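You operate a simulated robot arm through the tools that you are given. There is no shell and no other tool. Be economical: measure what you need, move in short steps, check, and stop when the job is done.

You are at the controls of a simulated two-armed robot. One attempt, no reset.

Task
Shut the red bin lid that stands open. Then fetch the cover from the top of the grey table and set it in the brown cured carton. Then take the grey wheel and leave it on the top of the cool down rack. Then take the yellow wheel from the top of the boards table and leave it on the orange disc there. Do these in the order given.

It is judged by the outcome, as a careful person would: the job done as asked, and still so three seconds after it is handed in. It fails if anything else is knocked over, pushed out of place, dropped, spilled or broken. Lids that push on must go on centred and level and be pressed home; caps that screw on are set level and turned clockwise until they are tight.

Robot
Two 7-joint arms with fingered hands on one trunk, on a base that drives. Base frame: it is fixed to the floor where the robot stands at the start and does not move with it; the origin is under the middle of the robot, x ahead of it, y to its left, z up. Units: mm, degrees, N and s.
The left shoulder is at the start at [70, 157, 1314], the right one opposite. With the tool pointing down near the work surface each hand reaches from about 100 to 860 mm from the robot's upright axis, wherever it stands, measured 20 degrees to its own side. Places, roughly: cover (11x6x6 cm) [-1800, -1100, 800]; cured carton [-1500, -1000, 750]; grey wheel (8x8x5 cm) [-6900, -1300, 900]; orange disc [3000, 13750, 750]; red bin lid [700, 0, 900]; top of the cool down rack [-3900, -2400, 900]; yellow wheel (7x7x3 cm) [3100, 13800, 800]. Payload 5 kg a hand.
The TCP of each hand is the grasp point between the finger pads, 31 mm short of the fingertips. In the tool frame z runs along the fingers and y along their closing line. Largest opening 156 mm; the body of the gripper starts 88 mm behind the TCP. The gripper is a hand of 4 fingers: y runs from the thumb to the fingers, the wrist lies at [0, 0, -249] in the tool frame.
Orientation is that of the tool frame in the base frame, as a unit quaternion [x, y, z, w]. With the fingers straight down and closing along the base's y, the tool's x points along the base's -x, its y along +y and its z along -z.

Tools
- The arms move only by the tool servo_tool. It takes "left_increments", "right_increments" or both (then of equal length, played together; a hand with none holds still); each is a list of rows, each a list of 6 numbers: the shift along the tool's x, y, z in units of 400 mm (1.0 is 400 mm), then the turn, a rotation vector about the tool's x, y, z in units of 45 degrees (1.0 is 45 degrees). In form: [[tx, ty, tz, rx, ry, rz], ...]. A call has 1 to 8 rows; each row is the pose to reach, as a shift and turn from the pose commanded when the call began, along the tool's axes at that moment. A call with a number of a shift or a turn outside -1 to 1 is refused whole. Each row takes 0.2 s and may step no farther than 50 mm and 8.6 degrees from the row before; otherwise, the whole call is refused. A pose out of reach is approached as far as the arm can. The call stops where the force on the tool passes 40 N (or 10 N more than at its start, if that is more) or the arm is blocked; 0.2 s more then pass. In this call time passes only in rows, and 0.2 s behind the last. The reply holds the time, the measured pose of the TCP, the force on the tool along the base axes, the opening and the grip force, in the units named above and with some noise, with the torque about the TCP (base axes, N m) and any sound that the robot's microphone picked up.
- Cameras (640 x 400 px; columns grow to the right, rows downward): "scene" is now at [119.9, 23.3, 1532]; the picture's right is [0.35, -0.94, 0.00], its down [-0.68, -0.25, -0.68] and it looks along [0.64, 0.24, -0.73] (base axes); focal length 253 px, centre (320, 200). "left" rides on the left gripper at [-72, 2, -111] in its tool frame; the picture's right is [-0.02, -1.00, 0.00], its down [0.84, -0.02, -0.54] and it looks along [0.54, -0.01, 0.84] (tool axes); focal length 234 px, centre (320, 200). "right" rides on the right gripper at [72, 2, -111] in its tool frame; the picture's right is [-0.02, 1.00, 0.00], its down [-0.84, -0.02, -0.54] and it looks along [-0.54, -0.01, 0.84] (tool axes); focal length 234 px, centre (320, 200). There is no depth. A picture from a camera that has moved, and an enlarged one, comes with that camera's place and axes in the base frame and with its lens. The place of the scene camera against the robot may be out by one fixed shift of up to 12 mm in any direction.
- snapshot(camera): a new picture of that camera. The clock stands still meanwhile.
- lift_body(by): slides the trunk up (or, below 0, down) by that many mm; the arms and the scene camera ride with it, the base frame stays. It gives what a move gives, with no picture.
- base_move(legs): drives the robot by 1 to 6 legs, each [ahead, turn to the left] in mm and degrees, along the robot's own axes; the way and the turn of a leg run together, so that a leg with both is an arc; at most 1500 mm and 180 degrees a leg. The arms and the cameras ride along, it lands a little off, and it stops where it bumps. It gives what a move gives.
- finger_targets(finger1, finger2, finger3, thumb_bend, hand): sets how far each is bent, from 0 (flat) to 1 (curled in); at 0.3 the hand is open as for a grip, at 0.7 the pads meet at the TCP. One left out holds its place. A second passes; each finger stops where it meets its share of the squeeze, and holds until it gets a number again. It is the only way to open and close the hand. It gives what a move gives, with no picture; readings hold the bend of each and the force on the fingers (four entries, about 0 where the hand has none), thumb and palm.
- pan_tilt(pan, tilt): turns the head with the scene camera to pan (to the left, within 86 degrees either way) and tilt (down, from -29 to 69), counted from straight ahead of the robot. It gives what a move gives.
- close_up(camera, box): a new picture of the part [left, top, right, bottom] of that camera's present view, enlarged. The clock stands still meanwhile.
- sign_off(): hands the job in; it is judged then, once.

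Go step by step. Nothing tells you exact positions but the pictures and the camera data: compare them with the known pose of the tool, close in by small moves and look again before you grip or let go. The budget is 165 turns and 138 pictures, counting those below and the enlarged ones. Unless the task says otherwise, let go and move clear before handing in, and close with one line.

The tools are called by a JSON object that holds its "name" and its "arguments". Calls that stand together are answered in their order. servo_tool: Moves the arms, as the interface text tells. Its arguments: {"type":"object","properties":{"left_increments":{"type":"array"},"right_increments":{"type":"array"}},"required":[]} The other tools are called the same way: lift_body (by) slides the trunk up or down; finger_targets (finger1, finger2, finger3, thumb_bend, hand) moves the fingers one by one; base_move (legs) drives the base; pan_tilt (pan, tilt) turns the head that bears the scene camera; snapshot (camera) takes a picture; close_up (camera, box) takes an enlarged picture of a part of a camera's view; sign_off () hands the job in.

At the start:

```text
time: 0.0
left_eef_pos: [430.3, 318.0, 1271.9]
left_ee_rot: [-0.001, 1.0, 0.001, 0.0]
left_force: [0.6, 0.3, -0.6]
left_ft_torque: [0.0, 0.0, 0.0]
left_opening: 155.9
left_grasp_force: 0.1
left_shape: jaw
left_bend: [0.3, 0.3, 0.3, 0.3]
left_finger forces: [0.1, 0.1, 0.1, 0.0, 0.0, 0.0]
right_eef_pos: [442.0, -95.5, 1264.4]
right_ee_rot: [0.0, 1.0, 0.0, 0.001]
right_force: [0.3, -0.7, -0.3]
right_ft_torque: [0.02, -0.02, 0.0]
right_opening: 155.8
right_grasp_force: 0.0
right_shape: jaw
right_bend: [0.3, 0.3, 0.3, 0.3]
right_finger forces: [0.0, 0.0, 0.1, 0.1, 0.1, 0.0]
trunk travel left (down, up): [-700.0, 240.0]
robot x, y, heading: [-1.9, 1.7, -0.1]
head pan, tilt: [20.4, 46.8]
```

scene: 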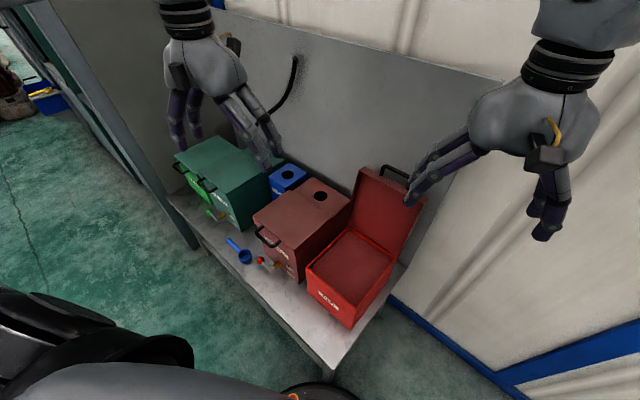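
right: 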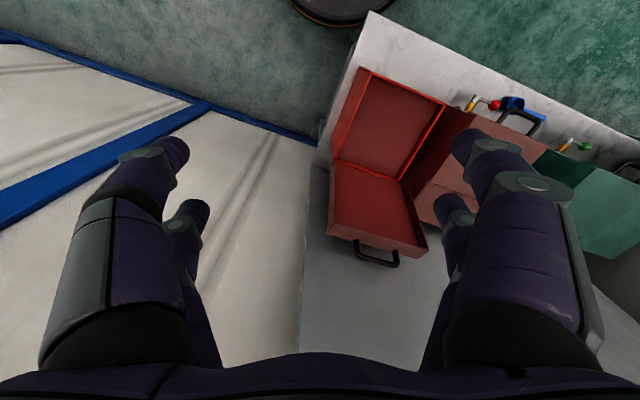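
left: 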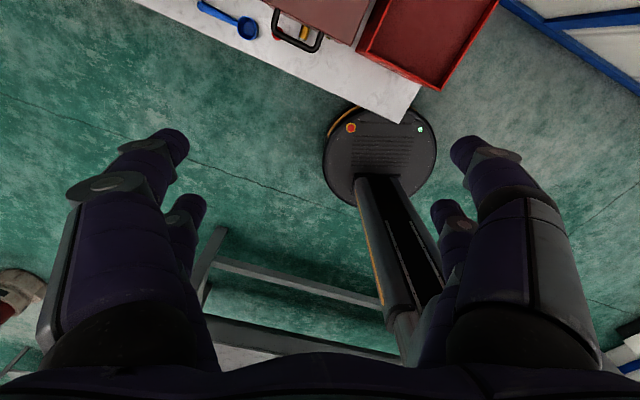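

I see the red bin at the right end of the bench with its lid leaning back, hinge on its far side. I'll look closer to fix the lid's edges.

{"name": "close_up", "arguments": {"camera": "scene", "box": [240, 140, 480, 340]}}

{"name": "close_up", "arguments": {"camera": "right", "box": [280, 40, 520, 280]}}

```text
2.00 times, centred on (360, 240) of scene
camera zoom: at [119.9, 23.3, 1532.0], right [0.35, -0.94, 0.0], down [-0.68, -0.25, -0.68], along [0.64, 0.24, -0.73], focal length 506 px, centre (240, 120)
```

zoom: 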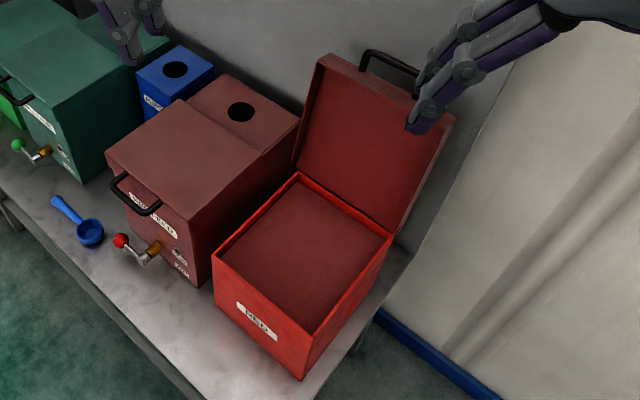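

```text
1.67 times, centred on (400, 160) of right
camera zoom: at [370.2, -94.1, 1375.0], right [0.02, 1.0, 0.0], down [0.84, -0.02, 0.54], along [0.54, -0.01, -0.84], focal length 390 px, centre (187, 267)
```

zoom: 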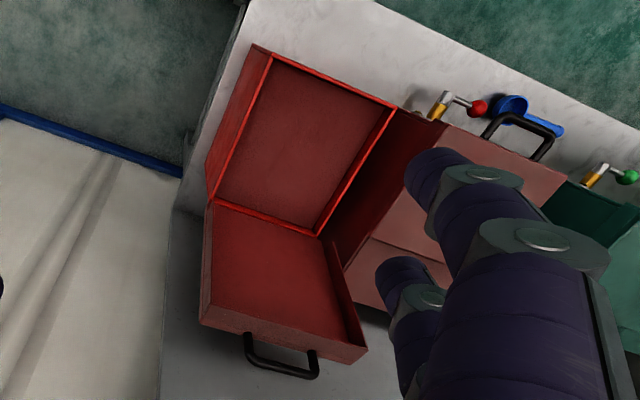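

The bin rim is at about z 760 with the hinge edge from (632,-51) to (703,134), and the lid's upper edge is near z 1000–1050. I'll turn the right hand so it closes across the lid, with the thumb to go behind it, and bring it over.

{"name": "servo_tool", "arguments": {"right_increments": [[-0.05, 0.03, 0, 0, 0, -0.19], [-0.1, 0.06, 0, 0, 0, -0.38], [-0.15, 0.1, 0, 0, 0, -0.57], [-0.2, 0.14, 0, 0, 0, -0.76], [-0.25, 0.17, 0, 0, 0, -0.95]]}}

{"name": "servo_tool", "arguments": {"right_increments": [[0, 0, 0, 0, 0, -0.19], [0, 0, 0, 0, 0, -0.38], [0, 0, 0, 0, 0, -0.57]]}}

{"name": "snapshot", "arguments": {"camera": "scene"}}

{"name": "snapshot", "arguments": {"camera": "right"}}

```text
time: 1.2
left_eef_pos: [430.6, 320.4, 1271.8]
left_ee_rot: [0.0, 1.0, 0.0, -0.001]
left_force: [0.1, 0.5, -0.8]
left_ft_torque: [0.01, 0.05, 0.01]
left_opening: 156.0
left_grasp_force: 0.0
left_shape: jaw
left_bend: [0.3, 0.3, 0.3, 0.3]
left_finger forces: [0.0, 0.1, 0.1, 0.1, 0.0, 0.0]
right_eef_pos: [543.6, -28.0, 1261.7]
right_ee_rot: [-0.365, 0.931, 0.0, -0.001]
right_force: [0.7, 0.5, 1.5]
right_ft_torque: [-0.04, 0.04, 0.01]
right_opening: 155.9
right_grasp_force: 0.1
right_shape: jaw
right_bend: [0.3, 0.3, 0.3, 0.3]
right_finger forces: [0.0, 0.0, 0.1, 0.1, 0.0, 0.1]
trunk travel left (down, up): [-700.0, 240.0]
robot x, y, heading: [0.1, 0.4, 0.2]
head pan, tilt: [20.4, 46.8]
```

```text
time: 2.0
left_eef_pos: [428.7, 318.9, 1272.7]
left_ee_rot: [-0.001, 1.0, 0.0, 0.0]
left_force: [-0.4, -0.7, -0.1]
left_ft_torque: [0.01, -0.02, -0.03]
left_opening: 155.9
left_grasp_force: 0.1
left_shape: jaw
left_bend: [0.3, 0.3, 0.3, 0.3]
left_finger forces: [0.0, 0.0, 0.0, 0.0, 0.1, 0.0]
right_eef_pos: [542.0, -27.3, 1263.0]
right_ee_rot: [-0.562, 0.827, 0.0, 0.0]
right_force: [-0.3, -0.4, 1.5]
right_ft_torque: [0.03, -0.03, -0.04]
right_opening: 155.9
right_grasp_force: 0.0
right_shape: jaw
right_bend: [0.3, 0.3, 0.3, 0.3]
right_finger forces: [0.0, 0.0, 0.0, 0.1, 0.0, 0.1]
trunk travel left (down, up): [-700.0, 240.0]
robot x, y, heading: [-2.1, 1.6, 0.1]
head pan, tilt: [20.4, 46.8]
```

```text
132 pictures are left
camera scene: at [119.7, 23.1, 1532.1], right [0.35, -0.94, 0.0], down [-0.68, -0.25, -0.68], along [0.64, 0.24, -0.73], focal length 253 px, centre (320, 200)
```

scene: 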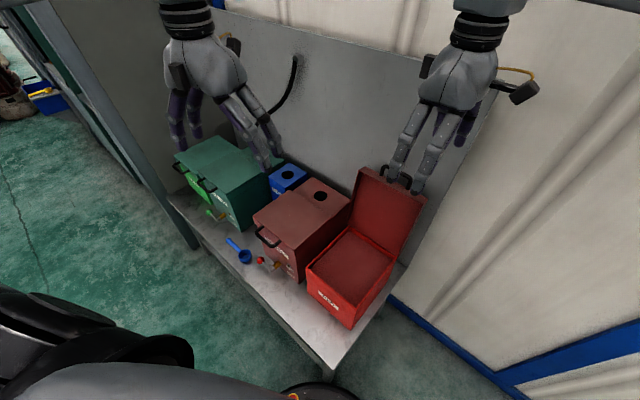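

```text
131 pictures are left
camera right: at [514.1, -94.1, 1374.6], right [-0.92, 0.39, 0.0], down [0.33, 0.77, 0.54], along [0.21, 0.5, -0.84], focal length 234 px, centre (320, 200)
```

right: 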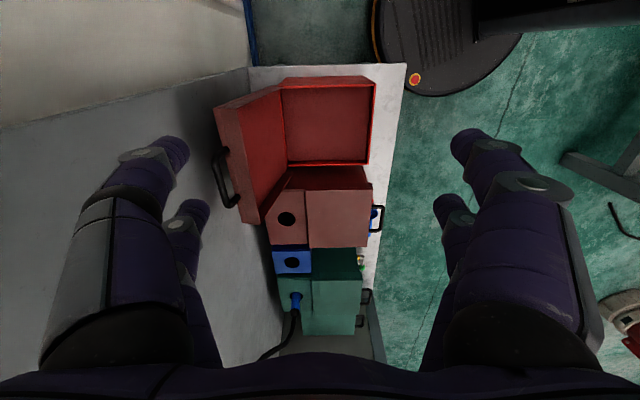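

The lid leans back about 13° with its top edge near z 1000, and a panel stands only ~60 mm behind it. I'll tilt the hand so the thumb can drop into that gap, and stop above the lid to look.

{"name": "servo_tool", "arguments": {"right_increments": [[-0.09, -0.05, 0, 0.19, 0, 0], [-0.18, -0.12, 0, 0.37, 0, 0], [-0.275, -0.19, 0, 0.556, 0, 0], [-0.275, -0.19, 0.12, 0.556, 0, 0], [-0.275, -0.19, 0.24, 0.556, 0, 0], [-0.275, -0.19, 0.36, 0.556, 0, 0], [-0.275, -0.19, 0.46, 0.556, 0, 0]]}}

{"name": "close_up", "arguments": {"camera": "scene", "box": [280, 80, 520, 280]}}

{"name": "snapshot", "arguments": {"camera": "right"}}

```text
time: 2.9
left_eef_pos: [426.3, 317.5, 1273.5]
left_ee_rot: [-0.001, 1.0, 0.001, 0.0]
left_force: [-0.6, 0.2, 0.4]
left_ft_torque: [0.01, -0.04, 0.02]
left_opening: 156.0
left_grasp_force: 0.1
left_shape: jaw
left_bend: [0.3, 0.3, 0.3, 0.3]
left_finger forces: [0.0, 0.0, 0.0, 0.0, 0.1, 0.0]
right_eef_pos: [601.7, -80.7, 1388.8]
right_ee_rot: [-0.556, 0.816, -0.125, 0.1]
right_force: [-0.7, -0.4, 0.3]
right_ft_torque: [0.03, -0.06, 0.03]
right_opening: 156.1
right_grasp_force: 0.1
right_shape: jaw
right_bend: [0.3, 0.3, 0.3, 0.3]
right_finger forces: [0.0, 0.0, 0.0, 0.0, 0.0, 0.1]
right hand out of reach, approached as far as the arm can: row 1, 2, 3, 4
trunk travel left (down, up): [-700.0, 240.0]
robot x, y, heading: [-0.6, -1.2, 0.2]
head pan, tilt: [20.4, 46.8]
stopped in row 4 (right hand): the force on the tool passed its limit at 48 N (the readings are from after the stop); the commanded pose is now the measured one
```

```text
2.00 times, centred on (400, 180) of scene
camera zoom: at [115.4, 20.7, 1532.4], right [0.35, -0.94, 0.0], down [-0.68, -0.25, -0.69], along [0.64, 0.24, -0.73], focal length 506 px, centre (160, 240)
```

zoom: 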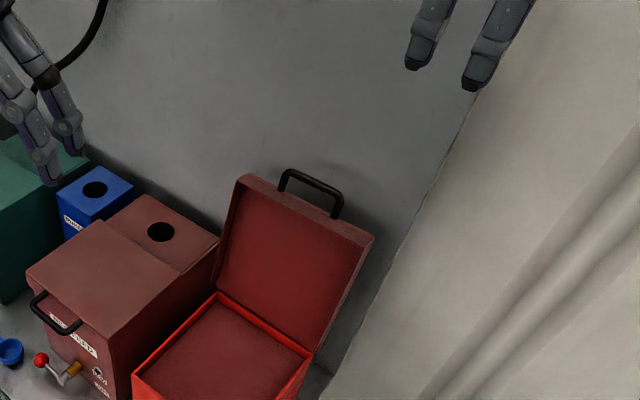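

```text
129 pictures are left
camera right: at [541.5, -137.5, 1491.2], right [-0.87, 0.37, -0.32], down [0.16, 0.82, 0.55], along [0.46, 0.43, -0.78], focal length 234 px, centre (320, 200)
```

right: 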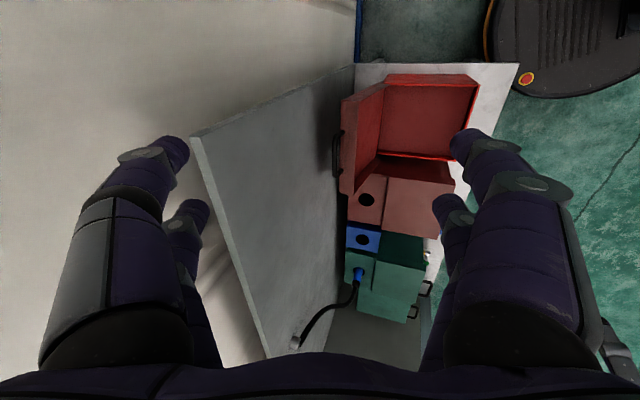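

The pose ran out of the arm's reach while high, so the hand drifted up. I'll back it away from the panel and lower the trunk so the arm works lower.

{"name": "servo_tool", "arguments": {"right_increments": [[0, 0.1, 0.0, 0, 0, 0], [0, 0.2, 0, 0, 0, 0], [0, 0.25, 0, 0, 0, 0]]}}

{"name": "lift_body", "arguments": {"by": -220}}

```text
time: 3.7
left_eef_pos: [431.9, 319.1, 1271.1]
left_ee_rot: [-0.002, 1.0, 0.001, -0.002]
left_force: [0.2, -0.7, 0.3]
left_ft_torque: [0.04, 0.06, 0.0]
left_opening: 156.0
left_grasp_force: 0.0
left_shape: jaw
left_bend: [0.3, 0.3, 0.3, 0.3]
left_finger forces: [0.1, 0.0, 0.0, 0.0, 0.0, 0.1]
right_eef_pos: [518.8, -44.5, 1353.6]
right_ee_rot: [-0.555, 0.816, -0.123, 0.099]
right_force: [0.0, -0.2, 0.0]
right_ft_torque: [-0.02, 0.04, 0.02]
right_opening: 156.0
right_grasp_force: 0.0
right_shape: jaw
right_bend: [0.3, 0.3, 0.3, 0.3]
right_finger forces: [0.1, 0.0, 0.0, 0.0, 0.1, 0.0]
trunk travel left (down, up): [-700.0, 240.0]
robot x, y, heading: [-0.7, 2.3, -0.1]
head pan, tilt: [20.4, 46.8]
```

```text
time: 6.0
left_eef_pos: [429.5, 320.0, 1051.2]
left_ee_rot: [0.0, 1.0, -0.001, -0.001]
left_force: [-0.5, -0.2, -0.4]
left_ft_torque: [-0.02, 0.0, 0.0]
left_opening: 155.7
left_grasp_force: 0.0
left_shape: jaw
left_bend: [0.3, 0.3, 0.3, 0.3]
left_finger forces: [0.1, 0.0, 0.1, 0.0, 0.0, 0.1]
right_eef_pos: [517.7, -43.2, 1135.7]
right_ee_rot: [-0.555, 0.817, -0.124, 0.099]
right_force: [0.5, -0.7, -0.1]
right_ft_torque: [0.02, -0.03, -0.03]
right_opening: 156.0
right_grasp_force: 0.0
right_shape: jaw
right_bend: [0.3, 0.3, 0.3, 0.3]
right_finger forces: [0.1, 0.0, 0.0, 0.1, 0.0, 0.1]
trunk travel left (down, up): [-480.0, 460.0]
robot x, y, heading: [2.9, -0.9, 0.2]
head pan, tilt: [20.4, 46.8]
```

{"name": "servo_tool", "arguments": {"right_increments": [[-0.085, -0.03, 0.03, 0.04, 0, 0], [-0.17, -0.065, 0.07, 0.08, 0, 0], [-0.25, -0.1, 0.11, 0.12, 0, 0], [-0.335, -0.135, 0.15, 0.149, 0, 0]]}}

{"name": "snapshot", "arguments": {"camera": "scene"}}

{"name": "snapshot", "arguments": {"camera": "right"}}

```text
time: 7.0
left_eef_pos: [430.6, 320.4, 1051.4]
left_ee_rot: [0.0, 1.0, -0.001, -0.001]
left_force: [0.0, 0.1, 0.2]
left_ft_torque: [-0.04, 0.03, 0.01]
left_opening: 155.9
left_grasp_force: 0.1
left_shape: jaw
left_bend: [0.3, 0.3, 0.3, 0.3]
left_finger forces: [0.0, 0.0, 0.0, 0.1, 0.1, 0.1]
right_eef_pos: [613.4, -46.5, 1081.6]
right_ee_rot: [-0.548, 0.808, -0.17, 0.132]
right_force: [0.5, -0.7, -0.3]
right_ft_torque: [-0.02, 0.06, -0.04]
right_opening: 155.9
right_grasp_force: 0.1
right_shape: jaw
right_bend: [0.3, 0.3, 0.3, 0.3]
right_finger forces: [0.0, 0.0, 0.0, 0.0, 0.0, 0.0]
right hand out of reach, approached as far as the arm can: row 1, 2, 3, 4
trunk travel left (down, up): [-480.0, 460.0]
robot x, y, heading: [-1.8, 2.2, 0.1]
head pan, tilt: [20.4, 46.8]
```

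```text
128 pictures are left
camera scene: at [121.5, 24.2, 1312.0], right [0.35, -0.94, 0.0], down [-0.68, -0.25, -0.68], along [0.64, 0.24, -0.73], focal length 253 px, centre (320, 200)
```

scene: 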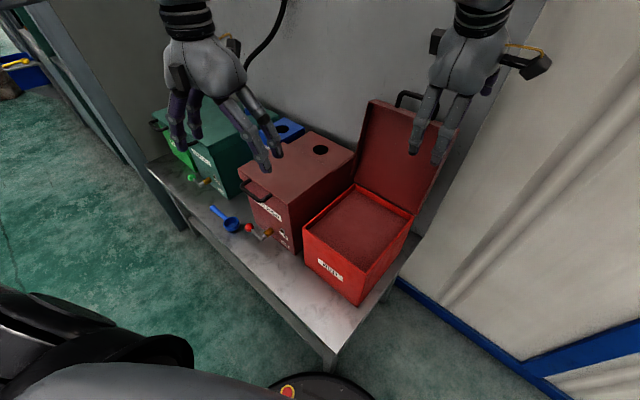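

```text
127 pictures are left
camera right: at [541.5, -98.2, 1179.0], right [-0.83, 0.36, -0.42], down [0.1, 0.85, 0.52], along [0.54, 0.39, -0.74], focal length 234 px, centre (320, 200)
```

right: 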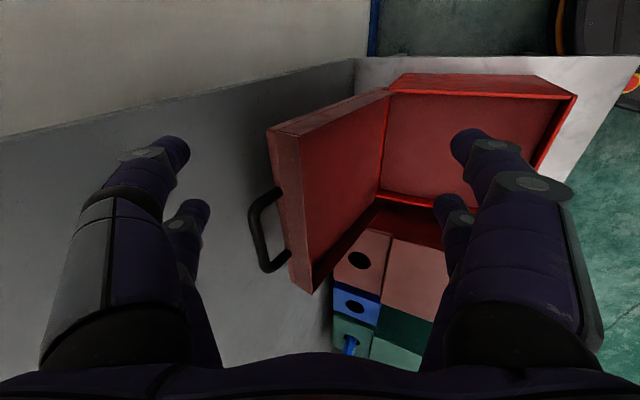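

The hand can't go further left across the body at this heading; turning the robot about 10° left will carry it over the lid's middle, with clearance above the lid.

{"name": "base_move", "arguments": {"legs": [[0, 10]]}}

{"name": "servo_tool", "arguments": {"right_increments": [[0, 0, 0, 0.0, 0, 0.11], [0, 0, 0, 0, 0, 0.22]]}}

{"name": "snapshot", "arguments": {"camera": "right"}}

```text
time: 8.1
left_eef_pos: [368.6, 388.5, 1052.1]
left_ee_rot: [-0.086, 0.996, -0.002, -0.001]
left_force: [0.2, 0.3, -1.2]
left_ft_torque: [-0.04, -0.04, 0.0]
left_opening: 155.8
left_grasp_force: 0.1
left_shape: jaw
left_bend: [0.3, 0.3, 0.3, 0.3]
left_finger forces: [0.1, 0.0, 0.0, 0.1, 0.0, 0.0]
right_eef_pos: [610.8, 59.2, 1081.2]
right_ee_rot: [-0.616, 0.758, -0.159, 0.145]
right_force: [0.2, 0.3, 0.5]
right_ft_torque: [-0.05, 0.02, -0.02]
right_opening: 156.1
right_grasp_force: 0.2
right_shape: jaw
right_bend: [0.3, 0.3, 0.3, 0.3]
right_finger forces: [0.0, 0.0, 0.0, 0.1, 0.1, 0.0]
trunk travel left (down, up): [-480.0, 460.0]
robot x, y, heading: [2.1, -1.2, 9.9]
head pan, tilt: [20.4, 46.8]
```

```text
time: 8.7
left_eef_pos: [368.6, 389.2, 1051.0]
left_ee_rot: [-0.086, 0.996, -0.001, -0.001]
left_force: [0.3, -0.1, -0.5]
left_ft_torque: [0.01, -0.01, 0.03]
left_opening: 155.9
left_grasp_force: 0.0
left_shape: jaw
left_bend: [0.3, 0.3, 0.3, 0.3]
left_finger forces: [0.0, 0.0, 0.1, 0.1, 0.1, 0.0]
right_eef_pos: [610.8, 56.1, 1080.5]
right_ee_rot: [-0.548, 0.809, -0.145, 0.159]
right_force: [-0.2, 0.3, -0.2]
right_ft_torque: [-0.01, -0.01, -0.01]
right_opening: 156.0
right_grasp_force: 0.0
right_shape: jaw
right_bend: [0.3, 0.3, 0.3, 0.3]
right_finger forces: [0.1, 0.0, 0.0, 0.0, 0.0, 0.0]
trunk travel left (down, up): [-480.0, 460.0]
robot x, y, heading: [0.1, -2.3, 9.7]
head pan, tilt: [20.4, 46.8]
```

```text
126 pictures are left
camera right: at [538.1, -1.4, 1173.2], right [-0.83, 0.38, -0.41], down [0.08, 0.81, 0.58], along [0.55, 0.45, -0.7], focal length 234 px, centre (320, 200)
```

right: 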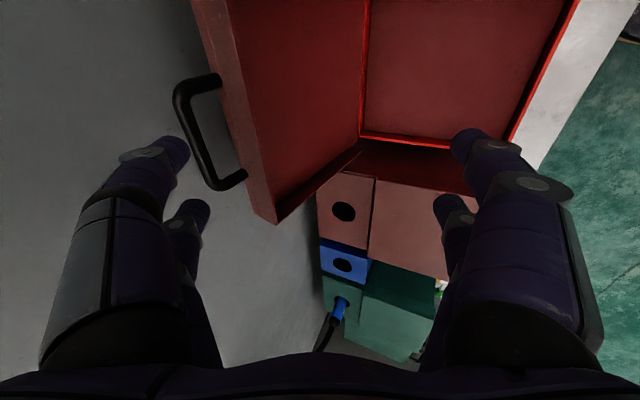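

The hand now straddles the lid edge with the handle centred under it. I'll move the thumb side beyond the handle, then drop the tips behind the handle bar.

{"name": "servo_tool", "arguments": {"right_increments": [[0, -0.051, 0.024, 0, 0, 0], [0, -0.102, 0.047, 0, 0, 0], [0, -0.08, 0.1, 0, 0, 0]]}}

{"name": "snapshot", "arguments": {"camera": "right"}}

{"name": "close_up", "arguments": {"camera": "scene", "box": [340, 20, 580, 220]}}

```text
time: 9.5
left_eef_pos: [368.3, 388.6, 1051.3]
left_ee_rot: [-0.086, 0.996, -0.001, -0.001]
left_force: [-0.4, 0.3, 0.1]
left_ft_torque: [0.01, 0.03, 0.0]
left_opening: 156.1
left_grasp_force: 0.0
left_shape: jaw
left_bend: [0.3, 0.3, 0.3, 0.3]
left_finger forces: [0.0, 0.0, 0.1, 0.1, 0.0, 0.0]
right_eef_pos: [653.5, 43.9, 1059.0]
right_ee_rot: [-0.548, 0.808, -0.146, 0.159]
right_force: [-0.8, -0.5, -0.9]
right_ft_torque: [0.0, -0.04, 0.01]
right_opening: 156.2
right_grasp_force: 0.1
right_shape: jaw
right_bend: [0.3, 0.3, 0.3, 0.3]
right_finger forces: [0.0, 0.1, 0.1, 0.0, 0.0, 0.1]
trunk travel left (down, up): [-480.0, 460.0]
robot x, y, heading: [-0.2, 0.1, 9.8]
head pan, tilt: [20.4, 46.8]
```

```text
125 pictures are left
camera right: at [581.6, -15.5, 1150.6], right [-0.83, 0.38, -0.41], down [0.08, 0.81, 0.58], along [0.55, 0.45, -0.7], focal length 234 px, centre (320, 200)
```

right: 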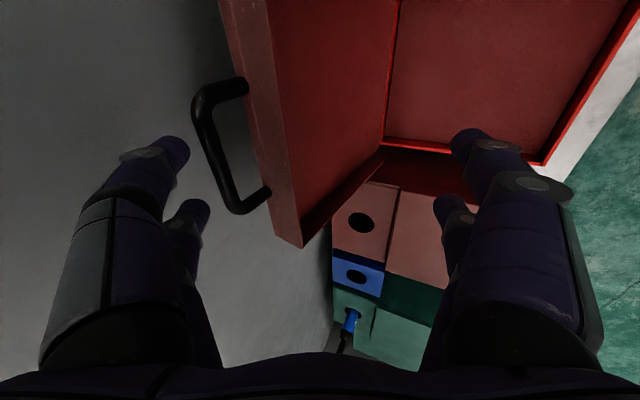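

```text
2.00 times, centred on (460, 120) of scene
camera zoom: at [113.5, 44.4, 1312.1], right [0.5, -0.86, 0.0], down [-0.63, -0.37, -0.68], along [0.59, 0.34, -0.73], focal length 506 px, centre (40, 360)
```

zoom: 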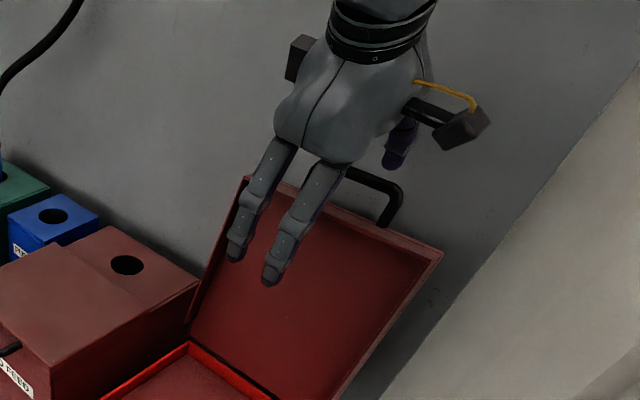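

The tips are beyond the handle bar. I'll push 24 mm further along the fingers and then pull the lid slowly toward the robot past vertical.

{"name": "servo_tool", "arguments": {"right_increments": [[0, 0, 0.06, 0, 0, 0], [0, 0.045, 0.04, 0, 0, 0], [0, 0.09, 0.02, 0, 0, 0], [0, 0.135, -0.0, 0, 0, 0], [0, 0.18, -0.02, 0, 0, 0], [0, 0.225, -0.04, 0, 0, 0], [0, 0.27, -0.06, 0, 0, 0]]}}

{"name": "snapshot", "arguments": {"camera": "right"}}

{"name": "snapshot", "arguments": {"camera": "scene"}}

```text
time: 11.1
left_eef_pos: [369.2, 388.7, 1051.7]
left_ee_rot: [-0.085, 0.996, -0.001, -0.001]
left_force: [-0.3, 0.3, -0.1]
left_ft_torque: [-0.01, 0.0, -0.01]
left_opening: 155.9
left_grasp_force: 0.1
left_shape: jaw
left_bend: [0.3, 0.3, 0.3, 0.3]
left_finger forces: [0.0, 0.1, 0.1, 0.0, 0.1, 0.0]
right_eef_pos: [562.8, 72.3, 1033.7]
right_ee_rot: [-0.549, 0.808, -0.143, 0.159]
right_force: [0.4, 0.1, -0.6]
right_ft_torque: [-0.01, -0.01, -0.02]
right_opening: 156.1
right_grasp_force: 0.0
right_shape: jaw
right_bend: [0.3, 0.3, 0.3, 0.3]
right_finger forces: [0.1, 0.1, 0.0, 0.1, 0.3, 0.1]
right hand out of reach, approached as far as the arm can: row 6, 7
trunk travel left (down, up): [-480.0, 460.0]
robot x, y, heading: [3.5, -3.9, 9.7]
head pan, tilt: [20.4, 46.8]
```

```text
123 pictures are left
camera right: at [489.7, 13.6, 1127.2], right [-0.83, 0.38, -0.41], down [0.08, 0.81, 0.59], along [0.55, 0.45, -0.7], focal length 234 px, centre (320, 200)
```

right: 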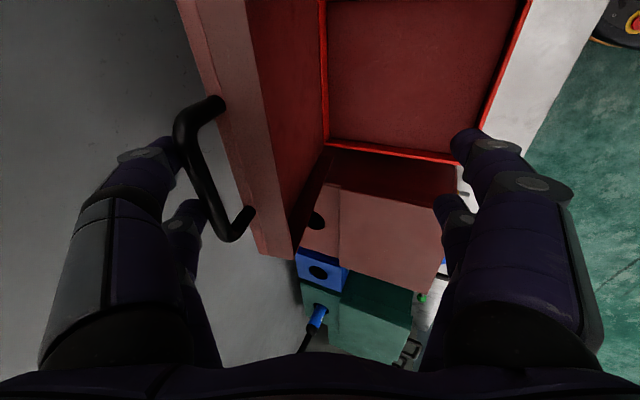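

```text
122 pictures are left
camera scene: at [113.7, 44.2, 1312.0], right [0.5, -0.86, 0.0], down [-0.63, -0.37, -0.68], along [0.59, 0.34, -0.73], focal length 253 px, centre (320, 200)
```

scene: 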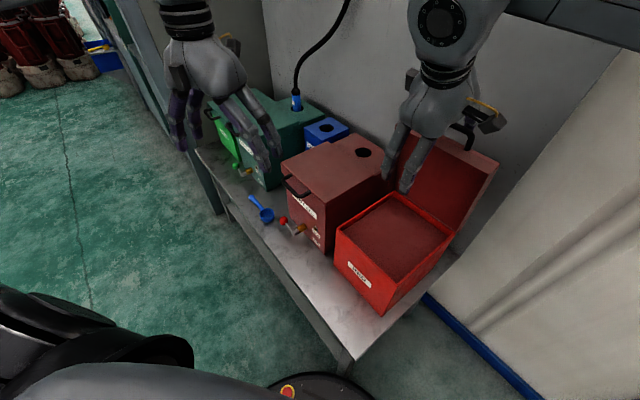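

The thumb is drawing the lid forward; it's about vertical now. I'll keep going slowly, moving slightly down.

{"name": "servo_tool", "arguments": {"right_increments": [[0, 0.04, -0.005, -0.05, 0, 0], [0, 0.08, -0.01, -0.1, 0, 0], [0, 0.12, -0.015, -0.15, 0, 0], [0, 0.16, -0.02, -0.2, 0, 0], [0, 0.2, -0.025, -0.25, 0, 0]]}}

{"name": "snapshot", "arguments": {"camera": "scene"}}

```text
time: 12.3
left_eef_pos: [369.2, 387.8, 1050.3]
left_ee_rot: [-0.087, 0.996, -0.001, 0.0]
left_force: [-1.0, -0.4, -1.5]
left_ft_torque: [-0.01, 0.01, 0.0]
left_opening: 155.7
left_grasp_force: 0.0
left_shape: jaw
left_bend: [0.3, 0.3, 0.3, 0.3]
left_finger forces: [0.0, 0.1, 0.0, 0.0, 0.0, 0.0]
right_eef_pos: [498.9, 93.2, 1014.4]
right_ee_rot: [-0.561, 0.818, -0.069, 0.107]
right_force: [0.6, -0.2, 0.1]
right_ft_torque: [0.0, 0.0, -0.01]
right_opening: 156.3
right_grasp_force: 0.1
right_shape: jaw
right_bend: [0.3, 0.3, 0.3, 0.3]
right_finger forces: [0.1, 0.0, 0.0, 0.0, 0.3, 0.0]
right hand out of reach, approached as far as the arm can: row 1, 2, 3, 4, 5
trunk travel left (down, up): [-480.0, 460.0]
robot x, y, heading: [1.0, -2.6, 9.9]
head pan, tilt: [20.4, 46.8]
```

```text
121 pictures are left
camera scene: at [113.7, 44.5, 1312.0], right [0.5, -0.86, 0.0], down [-0.63, -0.37, -0.68], along [0.59, 0.34, -0.73], focal length 253 px, centre (320, 200)
```

scene: 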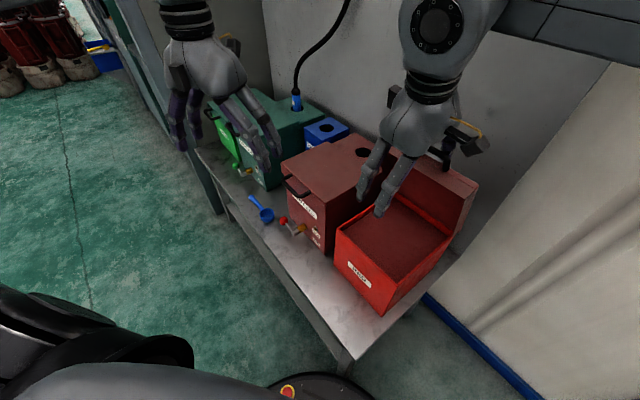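

The lid is past vertical and follows without dropping. Continue along the arc, forward and down.

{"name": "servo_tool", "arguments": {"right_increments": [[0, 0.045, 0.01, 0, 0, 0], [0, 0.09, 0.02, 0, 0, 0], [0, 0.135, 0.03, 0, 0, 0], [0, 0.18, 0.045, 0, 0, 0], [0, 0.225, 0.06, 0, 0, 0]]}}

{"name": "snapshot", "arguments": {"camera": "scene"}}

```text
time: 13.5
left_eef_pos: [369.0, 388.2, 1051.2]
left_ee_rot: [-0.087, 0.996, 0.0, 0.0]
left_force: [-0.8, -0.1, -0.3]
left_ft_torque: [-0.01, 0.01, -0.03]
left_opening: 155.9
left_grasp_force: 0.0
left_shape: jaw
left_bend: [0.3, 0.3, 0.3, 0.3]
left_finger forces: [0.0, 0.0, 0.0, 0.0, 0.0, 0.1]
right_eef_pos: [447.8, 92.9, 996.3]
right_ee_rot: [-0.561, 0.818, -0.064, 0.105]
right_force: [-0.4, -0.5, -0.8]
right_ft_torque: [0.01, -0.02, 0.02]
right_opening: 155.9
right_grasp_force: 0.1
right_shape: jaw
right_bend: [0.3, 0.3, 0.3, 0.3]
right_finger forces: [0.0, 0.0, 0.1, 0.1, 0.1, 0.0]
right hand out of reach, approached as far as the arm can: row 1, 2, 3, 4, 5
trunk travel left (down, up): [-480.0, 460.0]
robot x, y, heading: [-0.3, -1.9, 9.8]
head pan, tilt: [20.4, 46.8]
```

```text
120 pictures are left
camera scene: at [113.6, 44.3, 1312.1], right [0.5, -0.86, 0.0], down [-0.63, -0.37, -0.68], along [0.59, 0.34, -0.73], focal length 253 px, centre (320, 200)
```

scene: 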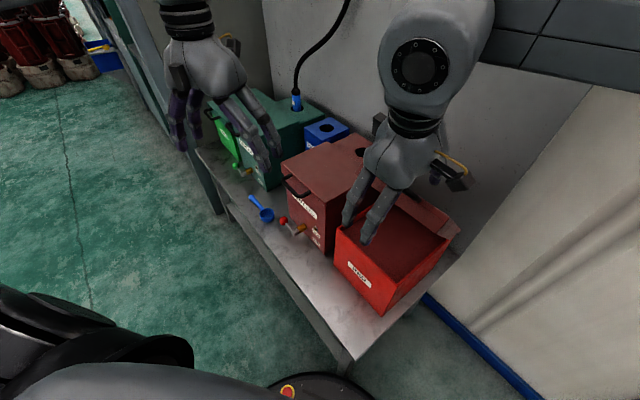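

{"name": "snapshot", "arguments": {"camera": "right"}}

```text
119 pictures are left
camera right: at [394.4, 25.5, 1095.6], right [-0.9, 0.38, -0.22], down [0.18, 0.77, 0.62], along [0.41, 0.51, -0.76], focal length 234 px, centre (320, 200)
```

right: 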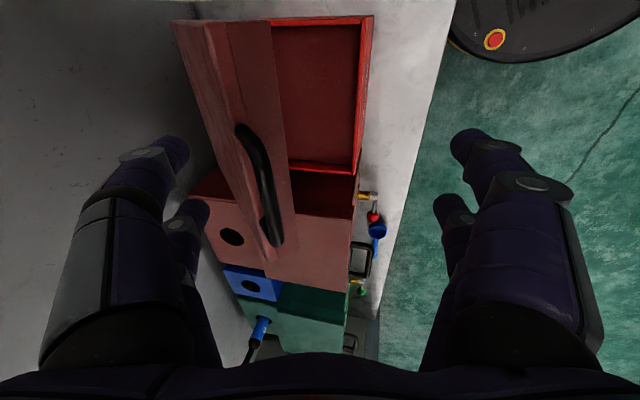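

The lid has run ahead of the thumb and seems to be closing by itself. I'll raise the hand clear to let time pass and look.

{"name": "servo_tool", "arguments": {"right_increments": [[0, 0, -0.05, 0, 0, 0], [0, 0, -0.1, 0, 0, 0], [0, 0, -0.1, 0, 0, 0], [0, 0, -0.1, 0, 0, 0]]}}

{"name": "snapshot", "arguments": {"camera": "scene"}}

```text
time: 14.5
left_eef_pos: [368.7, 388.9, 1051.2]
left_ee_rot: [-0.086, 0.996, -0.001, -0.001]
left_force: [-0.9, -0.8, 0.0]
left_ft_torque: [0.01, 0.03, 0.0]
left_opening: 155.8
left_grasp_force: 0.1
left_shape: jaw
left_bend: [0.3, 0.3, 0.3, 0.3]
left_finger forces: [0.0, 0.2, 0.0, 0.1, 0.0, 0.0]
right_eef_pos: [439.0, 89.8, 1034.1]
right_ee_rot: [-0.561, 0.819, -0.066, 0.104]
right_force: [-0.5, -0.4, -0.4]
right_ft_torque: [0.04, 0.0, 0.04]
right_opening: 155.9
right_grasp_force: 0.1
right_shape: jaw
right_bend: [0.3, 0.3, 0.3, 0.3]
right_finger forces: [0.0, 0.0, 0.1, 0.1, 0.1, 0.0]
right hand out of reach, approached as far as the arm can: row 1, 2, 3, 4
trunk travel left (down, up): [-480.0, 460.0]
robot x, y, heading: [1.5, -0.3, 10.0]
head pan, tilt: [20.4, 46.8]
```

```text
118 pictures are left
camera scene: at [113.6, 44.1, 1312.0], right [0.5, -0.86, 0.0], down [-0.63, -0.37, -0.68], along [0.59, 0.34, -0.73], focal length 253 px, centre (320, 200)
```

scene: 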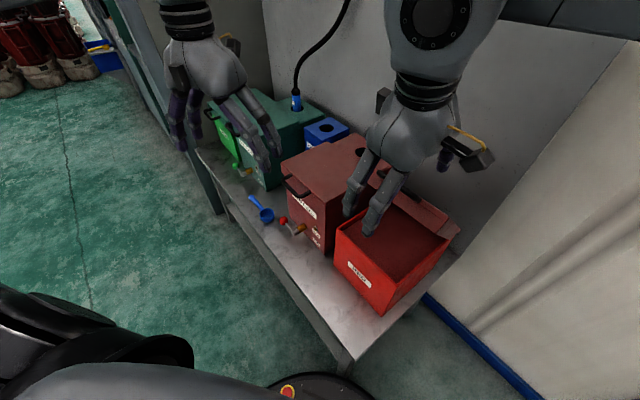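

The lid stays at about 55° by friction, so I'll go up and over it and push it down from its outer face.

{"name": "servo_tool", "arguments": {"right_increments": [[0, -0.029, -0.12, 0, 0, 0], [0, -0.058, -0.243, 0, 0, 0], [0, -0.16, -0.22, 0, 0, 0], [0, -0.265, -0.195, 0, 0, 0], [0, -0.37, -0.17, 0, 0, 0], [0, -0.475, -0.145, 0, 0, 0], [0, -0.58, -0.12, 0, 0, 0], [0, -0.675, -0.095, 0, 0, 0]]}}

{"name": "snapshot", "arguments": {"camera": "right"}}

```text
refused: row 2 steps farther than a row can; nothing moved
```

```text
117 pictures are left
camera right: at [384.8, 22.7, 1133.6], right [-0.9, 0.39, -0.22], down [0.18, 0.77, 0.62], along [0.41, 0.51, -0.76], focal length 234 px, centre (320, 200)
```

right: 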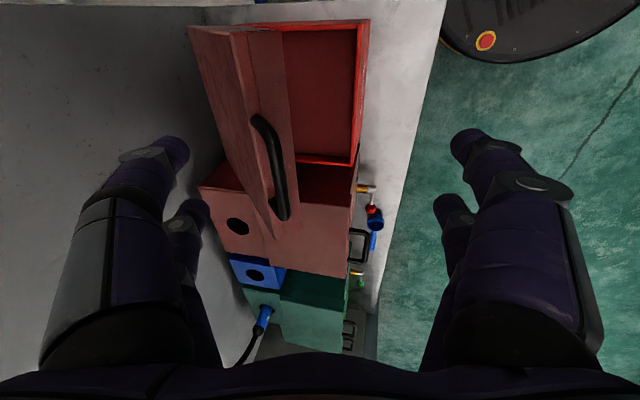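

{"name": "servo_tool", "arguments": {"right_increments": [[0, -0.029, -0.12, 0, 0, 0], [0, -0.058, -0.235, 0, 0, 0], [0, -0.16, -0.22, 0, 0, 0], [0, -0.265, -0.195, 0, 0, 0], [0, -0.37, -0.17, 0, 0, 0], [0, -0.475, -0.145, 0, 0, 0], [0, -0.58, -0.12, 0, 0, 0], [0, -0.675, -0.095, 0, 0, 0]]}}

{"name": "snapshot", "arguments": {"camera": "right"}}

{"name": "snapshot", "arguments": {"camera": "scene"}}

```text
time: 16.3
left_eef_pos: [369.8, 387.7, 1050.3]
left_ee_rot: [-0.086, 0.996, 0.0, -0.002]
left_force: [1.3, 0.3, -0.2]
left_ft_torque: [0.03, 0.02, -0.01]
left_opening: 156.1
left_grasp_force: 0.1
left_shape: jaw
left_bend: [0.3, 0.3, 0.3, 0.3]
left_finger forces: [0.0, 0.1, 0.0, 0.0, 0.0, 0.1]
right_eef_pos: [672.1, -8.1, 1130.1]
right_ee_rot: [-0.561, 0.819, -0.065, 0.103]
right_force: [0.0, 0.4, -0.2]
right_ft_torque: [0.02, 0.07, 0.0]
right_opening: 156.1
right_grasp_force: 0.2
right_shape: jaw
right_bend: [0.3, 0.3, 0.3, 0.3]
right_finger forces: [0.0, 0.1, 0.0, 0.1, 0.0, 0.1]
trunk travel left (down, up): [-480.0, 460.0]
robot x, y, heading: [-4.6, 0.5, 9.8]
head pan, tilt: [20.4, 46.8]
```

```text
116 pictures are left
camera right: at [618.6, -75.1, 1230.2], right [-0.9, 0.38, -0.22], down [0.18, 0.77, 0.61], along [0.4, 0.51, -0.76], focal length 234 px, centre (320, 200)
```

right: 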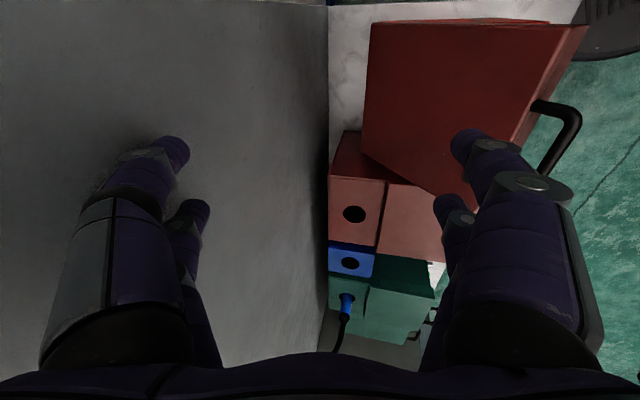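

```text
115 pictures are left
camera scene: at [115.2, 43.7, 1311.9], right [0.5, -0.86, 0.0], down [-0.63, -0.37, -0.68], along [0.59, 0.34, -0.73], focal length 253 px, centre (320, 200)
```

scene: 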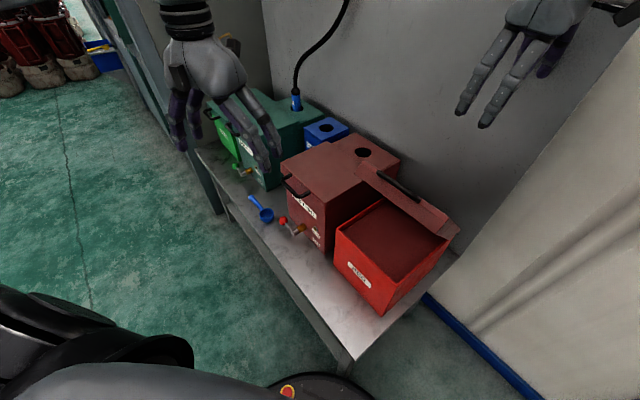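

The hand is now behind and above the lid. I'll pull back a bit from the panel and press down with the finger tips on the lid's outer face.

{"name": "servo_tool", "arguments": {"right_increments": [[-0.04, 0.09, -0.02, 0, 0, 0], [-0.087, 0.17, -0.037, 0, 0, 0], [-0.087, 0.195, 0.08, 0, 0, 0], [-0.087, 0.216, 0.19, 0, 0, 0], [-0.087, 0.24, 0.26, 0, 0, 0], [-0.087, 0.265, 0.33, 0, 0, 0]]}}

{"name": "snapshot", "arguments": {"camera": "right"}}

{"name": "snapshot", "arguments": {"camera": "scene"}}

```text
time: 17.7
left_eef_pos: [369.6, 387.9, 1051.6]
left_ee_rot: [-0.086, 0.996, -0.001, -0.001]
left_force: [0.1, 0.1, -0.2]
left_ft_torque: [0.04, 0.01, 0.02]
left_opening: 156.0
left_grasp_force: 0.1
left_shape: jaw
left_bend: [0.3, 0.3, 0.3, 0.3]
left_finger forces: [0.1, 0.0, 0.0, 0.0, 0.0, 0.0]
right_eef_pos: [622.5, 63.0, 981.6]
right_ee_rot: [-0.561, 0.818, -0.065, 0.104]
right_force: [0.2, -0.2, -0.3]
right_ft_torque: [0.03, 0.0, 0.04]
right_opening: 155.7
right_grasp_force: 0.1
right_shape: jaw
right_bend: [0.3, 0.3, 0.3, 0.3]
right_finger forces: [0.0, 0.0, 0.0, 0.1, 0.0, 0.0]
right hand out of reach, approached as far as the arm can: row 2
trunk travel left (down, up): [-480.0, 460.0]
robot x, y, heading: [-0.9, 0.4, 9.5]
head pan, tilt: [20.4, 46.8]
```

```text
114 pictures are left
camera right: at [568.8, -4.4, 1082.0], right [-0.9, 0.38, -0.22], down [0.18, 0.77, 0.61], along [0.41, 0.51, -0.76], focal length 234 px, centre (320, 200)
```

right: 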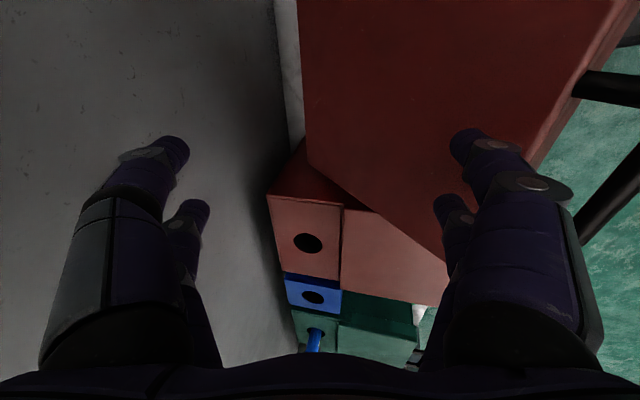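

```text
113 pictures are left
camera scene: at [114.1, 44.4, 1312.0], right [0.5, -0.86, 0.0], down [-0.63, -0.37, -0.68], along [0.59, 0.34, -0.73], focal length 253 px, centre (320, 200)
```

scene: 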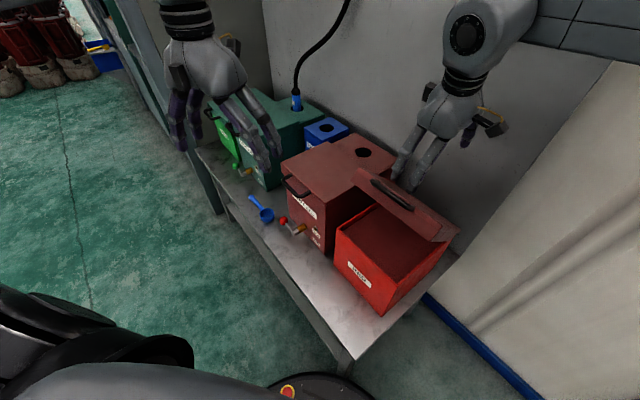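

It's closing further. Continue pressing forward and down.

{"name": "servo_tool", "arguments": {"right_increments": [[0, 0.045, 0.045, 0, 0, 0], [0, 0.09, 0.1, 0, 0, 0], [0, 0.135, 0.155, 0, 0, 0], [0, 0.18, 0.22, 0, 0, 0], [0, 0.22, 0.28, 0, 0, 0]]}}

{"name": "snapshot", "arguments": {"camera": "scene"}}

```text
time: 18.9
left_eef_pos: [369.6, 388.4, 1051.2]
left_ee_rot: [-0.086, 0.996, 0.0, -0.002]
left_force: [-0.5, -0.4, 0.5]
left_ft_torque: [0.0, 0.0, -0.01]
left_opening: 155.8
left_grasp_force: 0.1
left_shape: jaw
left_bend: [0.3, 0.3, 0.3, 0.3]
left_finger forces: [0.0, 0.0, 0.0, 0.0, 0.0, 0.0]
right_eef_pos: [565.5, 71.1, 857.8]
right_ee_rot: [-0.562, 0.818, -0.065, 0.105]
right_force: [0.7, -0.4, -0.4]
right_ft_torque: [0.01, 0.0, 0.01]
right_opening: 155.9
right_grasp_force: 0.0
right_shape: jaw
right_bend: [0.3, 0.3, 0.3, 0.3]
right_finger forces: [0.0, 0.1, 0.1, 0.0, 0.1, 0.1]
right hand out of reach, approached as far as the arm can: row 3, 4, 5
trunk travel left (down, up): [-480.0, 460.0]
robot x, y, heading: [0.2, 0.3, 9.8]
head pan, tilt: [20.4, 46.8]
```

```text
112 pictures are left
camera scene: at [113.5, 44.0, 1312.1], right [0.5, -0.86, 0.0], down [-0.63, -0.37, -0.68], along [0.59, 0.34, -0.73], focal length 253 px, centre (320, 200)
```

scene: 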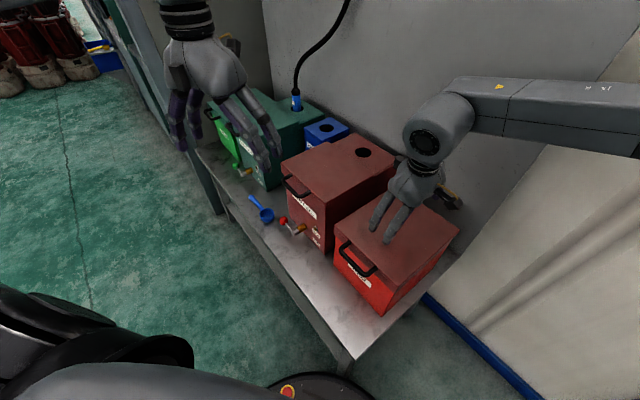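

The lid looks shut or nearly so. I'll press gently down to make sure it is seated.

{"name": "servo_tool", "arguments": {"right_increments": [[0, 0.005, 0.02, 0, 0, 0], [0, 0.01, 0.04, 0, 0, 0], [0, 0.015, 0.06, 0, 0, 0], [0, 0.02, 0.08, 0, 0, 0], [0, 0.025, 0.1, 0, 0, 0], [0, 0.03, 0.12, 0, 0, 0]]}}

{"name": "close_up", "arguments": {"camera": "scene", "box": [300, 140, 500, 340]}}

```text
time: 20.2
left_eef_pos: [368.5, 386.5, 1052.2]
left_ee_rot: [-0.086, 0.996, 0.0, -0.001]
left_force: [-0.6, -0.8, 0.0]
left_ft_torque: [-0.05, 0.03, 0.01]
left_opening: 156.1
left_grasp_force: 0.0
left_shape: jaw
left_bend: [0.3, 0.3, 0.3, 0.3]
left_finger forces: [0.0, 0.0, 0.0, 0.0, 0.0, 0.0]
right_eef_pos: [565.2, 62.1, 827.7]
right_ee_rot: [-0.559, 0.819, -0.063, 0.112]
right_force: [0.2, -5.9, 21.2]
right_ft_torque: [-0.22, 1.91, 0.63]
right_opening: 155.9
right_grasp_force: 0.1
right_shape: jaw
right_bend: [0.27, 0.3, 0.3, 0.3]
right_finger forces: [20.7, 0.0, 0.0, 0.0, 0.0, 0.1]
right hand out of reach, approached as far as the arm can: row 2, 3, 4, 5, 6
trunk travel left (down, up): [-480.0, 460.0]
robot x, y, heading: [-1.1, 1.4, 9.9]
head pan, tilt: [20.4, 46.8]
stopped in row 6 (right hand): the force on the tool passed its limit at 46 N (the readings are from after the stop); the commanded pose is now the measured one
```

```text
2.00 times, centred on (400, 240) of scene
camera zoom: at [113.1, 43.6, 1312.2], right [0.5, -0.86, 0.0], down [-0.63, -0.37, -0.68], along [0.59, 0.34, -0.73], focal length 506 px, centre (160, 120)
```

zoom: 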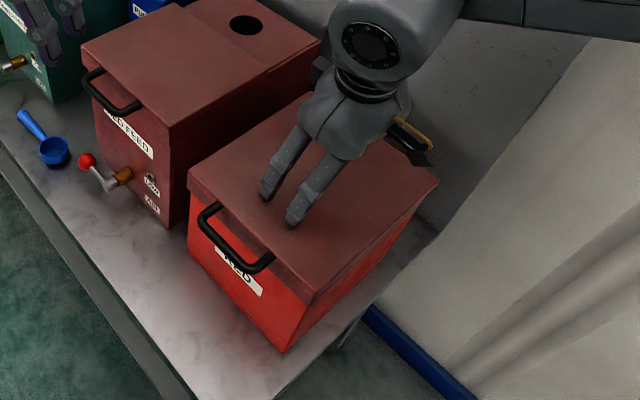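

The lid is shut and seated. Now I'll lift the hand clear and raise the trunk before driving to the grey table.

{"name": "servo_tool", "arguments": {"right_increments": [[0, 0, -0.1, 0, 0, 0], [0, 0, -0.2, 0, 0, 0], [0, 0, -0.3, 0, 0, 0], [0, 0, -0.4, 0, 0, 0], [0, 0, -0.5, 0, 0, 0]]}}

{"name": "lift_body", "arguments": {"by": 200}}

{"name": "snapshot", "arguments": {"camera": "scene"}}

```text
time: 21.4
left_eef_pos: [368.5, 388.4, 1051.2]
left_ee_rot: [-0.086, 0.996, -0.001, 0.001]
left_force: [-1.3, -0.3, 0.4]
left_ft_torque: [-0.01, -0.04, 0.01]
left_opening: 156.0
left_grasp_force: 0.0
left_shape: jaw
left_bend: [0.3, 0.3, 0.3, 0.3]
left_finger forces: [0.0, 0.0, 0.0, 0.0, 0.0, 0.1]
right_eef_pos: [511.4, 58.8, 1017.3]
right_ee_rot: [-0.559, 0.819, -0.063, 0.111]
right_force: [0.0, -0.2, -0.7]
right_ft_torque: [-0.01, -0.03, 0.0]
right_opening: 155.9
right_grasp_force: 0.1
right_shape: jaw
right_bend: [0.3, 0.3, 0.3, 0.3]
right_finger forces: [0.0, 0.0, 0.0, 0.0, 0.1, 0.0]
trunk travel left (down, up): [-480.0, 460.0]
robot x, y, heading: [4.7, -0.1, 9.7]
head pan, tilt: [20.4, 46.8]
```

```text
time: 23.6
left_eef_pos: [368.6, 388.5, 1252.1]
left_ee_rot: [-0.087, 0.996, -0.001, -0.001]
left_force: [-0.5, -0.7, 0.0]
left_ft_torque: [0.0, -0.01, -0.03]
left_opening: 155.9
left_grasp_force: 0.2
left_shape: jaw
left_bend: [0.3, 0.3, 0.3, 0.3]
left_finger forces: [0.0, 0.0, 0.0, 0.1, 0.0, 0.1]
right_eef_pos: [513.1, 57.5, 1216.6]
right_ee_rot: [-0.559, 0.819, -0.064, 0.11]
right_force: [0.4, -0.7, 0.2]
right_ft_torque: [-0.02, 0.0, 0.0]
right_opening: 156.2
right_grasp_force: 0.0
right_shape: jaw
right_bend: [0.3, 0.3, 0.3, 0.3]
right_finger forces: [0.1, 0.0, 0.0, 0.1, 0.0, 0.0]
trunk travel left (down, up): [-680.0, 260.0]
robot x, y, heading: [-0.2, 1.3, 9.7]
head pan, tilt: [20.4, 46.8]
```

```text
110 pictures are left
camera scene: at [113.7, 44.2, 1512.0], right [0.5, -0.86, 0.0], down [-0.63, -0.37, -0.68], along [0.59, 0.34, -0.73], focal length 253 px, centre (320, 200)
```

scene: 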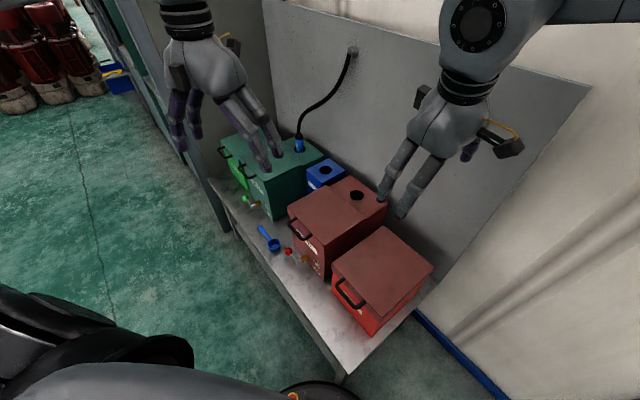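

The lid lies shut. I'll undo the right hand's tilt and turn, and bring it to its own side for travel.

{"name": "servo_tool", "arguments": {"right_increments": [[0.08, 0.05, 0, -0.1, 0, 0], [0.16, 0.1, 0, -0.2, 0, 0], [0.24, 0.15, 0, -0.325, 0, 0], [0.32, 0.2, 0, -0.325, 0, 0], [0.4, 0.25, 0, -0.325, 0, 0]]}}

{"name": "servo_tool", "arguments": {"right_increments": [[0.05, 0, 0, 0, 0, 0.19], [0.1, 0, 0, 0, 0, 0.38], [0.15, 0, 0, 0, 0, 0.57], [0.15, 0, 0, 0, 0, 0.76], [0.15, 0, 0, 0, 0, 0.95]]}}

{"name": "pan_tilt", "arguments": {"pan": -86, "tilt": 25}}

{"name": "snapshot", "arguments": {"camera": "scene"}}

```text
time: 24.8
left_eef_pos: [366.5, 387.1, 1252.7]
left_ee_rot: [-0.086, 0.996, 0.0, 0.0]
left_force: [-0.1, 0.5, 0.8]
left_ft_torque: [0.04, -0.03, 0.04]
left_opening: 155.7
left_grasp_force: 0.1
left_shape: jaw
left_bend: [0.3, 0.3, 0.3, 0.3]
left_finger forces: [0.0, 0.0, 0.0, 0.0, 0.1, 0.0]
right_eef_pos: [363.5, -54.6, 1176.6]
right_ee_rot: [-0.569, 0.82, 0.043, 0.04]
right_force: [1.0, 0.4, 0.0]
right_ft_torque: [0.04, -0.05, 0.04]
right_opening: 156.1
right_grasp_force: 0.0
right_shape: jaw
right_bend: [0.3, 0.3, 0.3, 0.3]
right_finger forces: [0.0, 0.1, 0.1, 0.1, 0.1, 0.1]
trunk travel left (down, up): [-680.0, 260.0]
robot x, y, heading: [0.8, 0.3, 9.6]
head pan, tilt: [20.4, 46.8]
```

```text
time: 26.0
left_eef_pos: [367.6, 387.7, 1250.1]
left_ee_rot: [-0.086, 0.996, -0.001, -0.001]
left_force: [0.2, 0.1, 0.4]
left_ft_torque: [-0.01, -0.04, 0.0]
left_opening: 155.9
left_grasp_force: 0.1
left_shape: jaw
left_bend: [0.3, 0.3, 0.3, 0.3]
left_finger forces: [0.0, 0.0, 0.0, 0.0, 0.1, 0.0]
right_eef_pos: [343.5, -110.2, 1169.9]
right_ee_rot: [-0.23, 0.972, 0.052, 0.02]
right_force: [-0.4, -0.8, 0.3]
right_ft_torque: [0.0, 0.02, -0.02]
right_opening: 156.0
right_grasp_force: 0.0
right_shape: jaw
right_bend: [0.3, 0.3, 0.3, 0.3]
right_finger forces: [0.1, 0.1, 0.0, 0.0, 0.1, 0.0]
trunk travel left (down, up): [-680.0, 260.0]
robot x, y, heading: [6.7, 1.5, 9.8]
head pan, tilt: [20.4, 46.8]
```

```text
time: 27.9
left_eef_pos: [368.5, 386.6, 1251.4]
left_ee_rot: [-0.086, 0.996, -0.001, 0.0]
left_force: [-0.7, 0.3, 0.6]
left_ft_torque: [-0.02, 0.02, 0.0]
left_opening: 156.1
left_grasp_force: 0.0
left_shape: jaw
left_bend: [0.3, 0.3, 0.3, 0.3]
left_finger forces: [0.0, 0.0, 0.0, 0.1, 0.0, 0.1]
right_eef_pos: [345.2, -109.7, 1169.1]
right_ee_rot: [-0.231, 0.971, 0.053, 0.02]
right_force: [0.1, -0.1, 0.6]
right_ft_torque: [0.02, -0.03, -0.01]
right_opening: 155.5
right_grasp_force: 0.1
right_shape: jaw
right_bend: [0.3, 0.3, 0.3, 0.3]
right_finger forces: [0.0, 0.1, 0.0, 0.1, 0.0, 0.0]
trunk travel left (down, up): [-680.0, 260.0]
robot x, y, heading: [2.5, -1.0, 9.7]
head pan, tilt: [-85.9, 25.0]
```

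```text
109 pictures are left
camera scene: at [66.7, -85.5, 1545.2], right [-0.97, -0.24, 0.0], down [-0.1, 0.41, -0.91], along [0.22, -0.88, -0.42], focal length 253 px, centre (320, 200)
```

scene: 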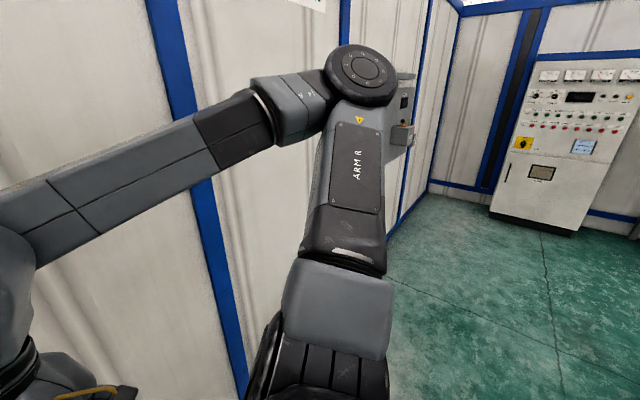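

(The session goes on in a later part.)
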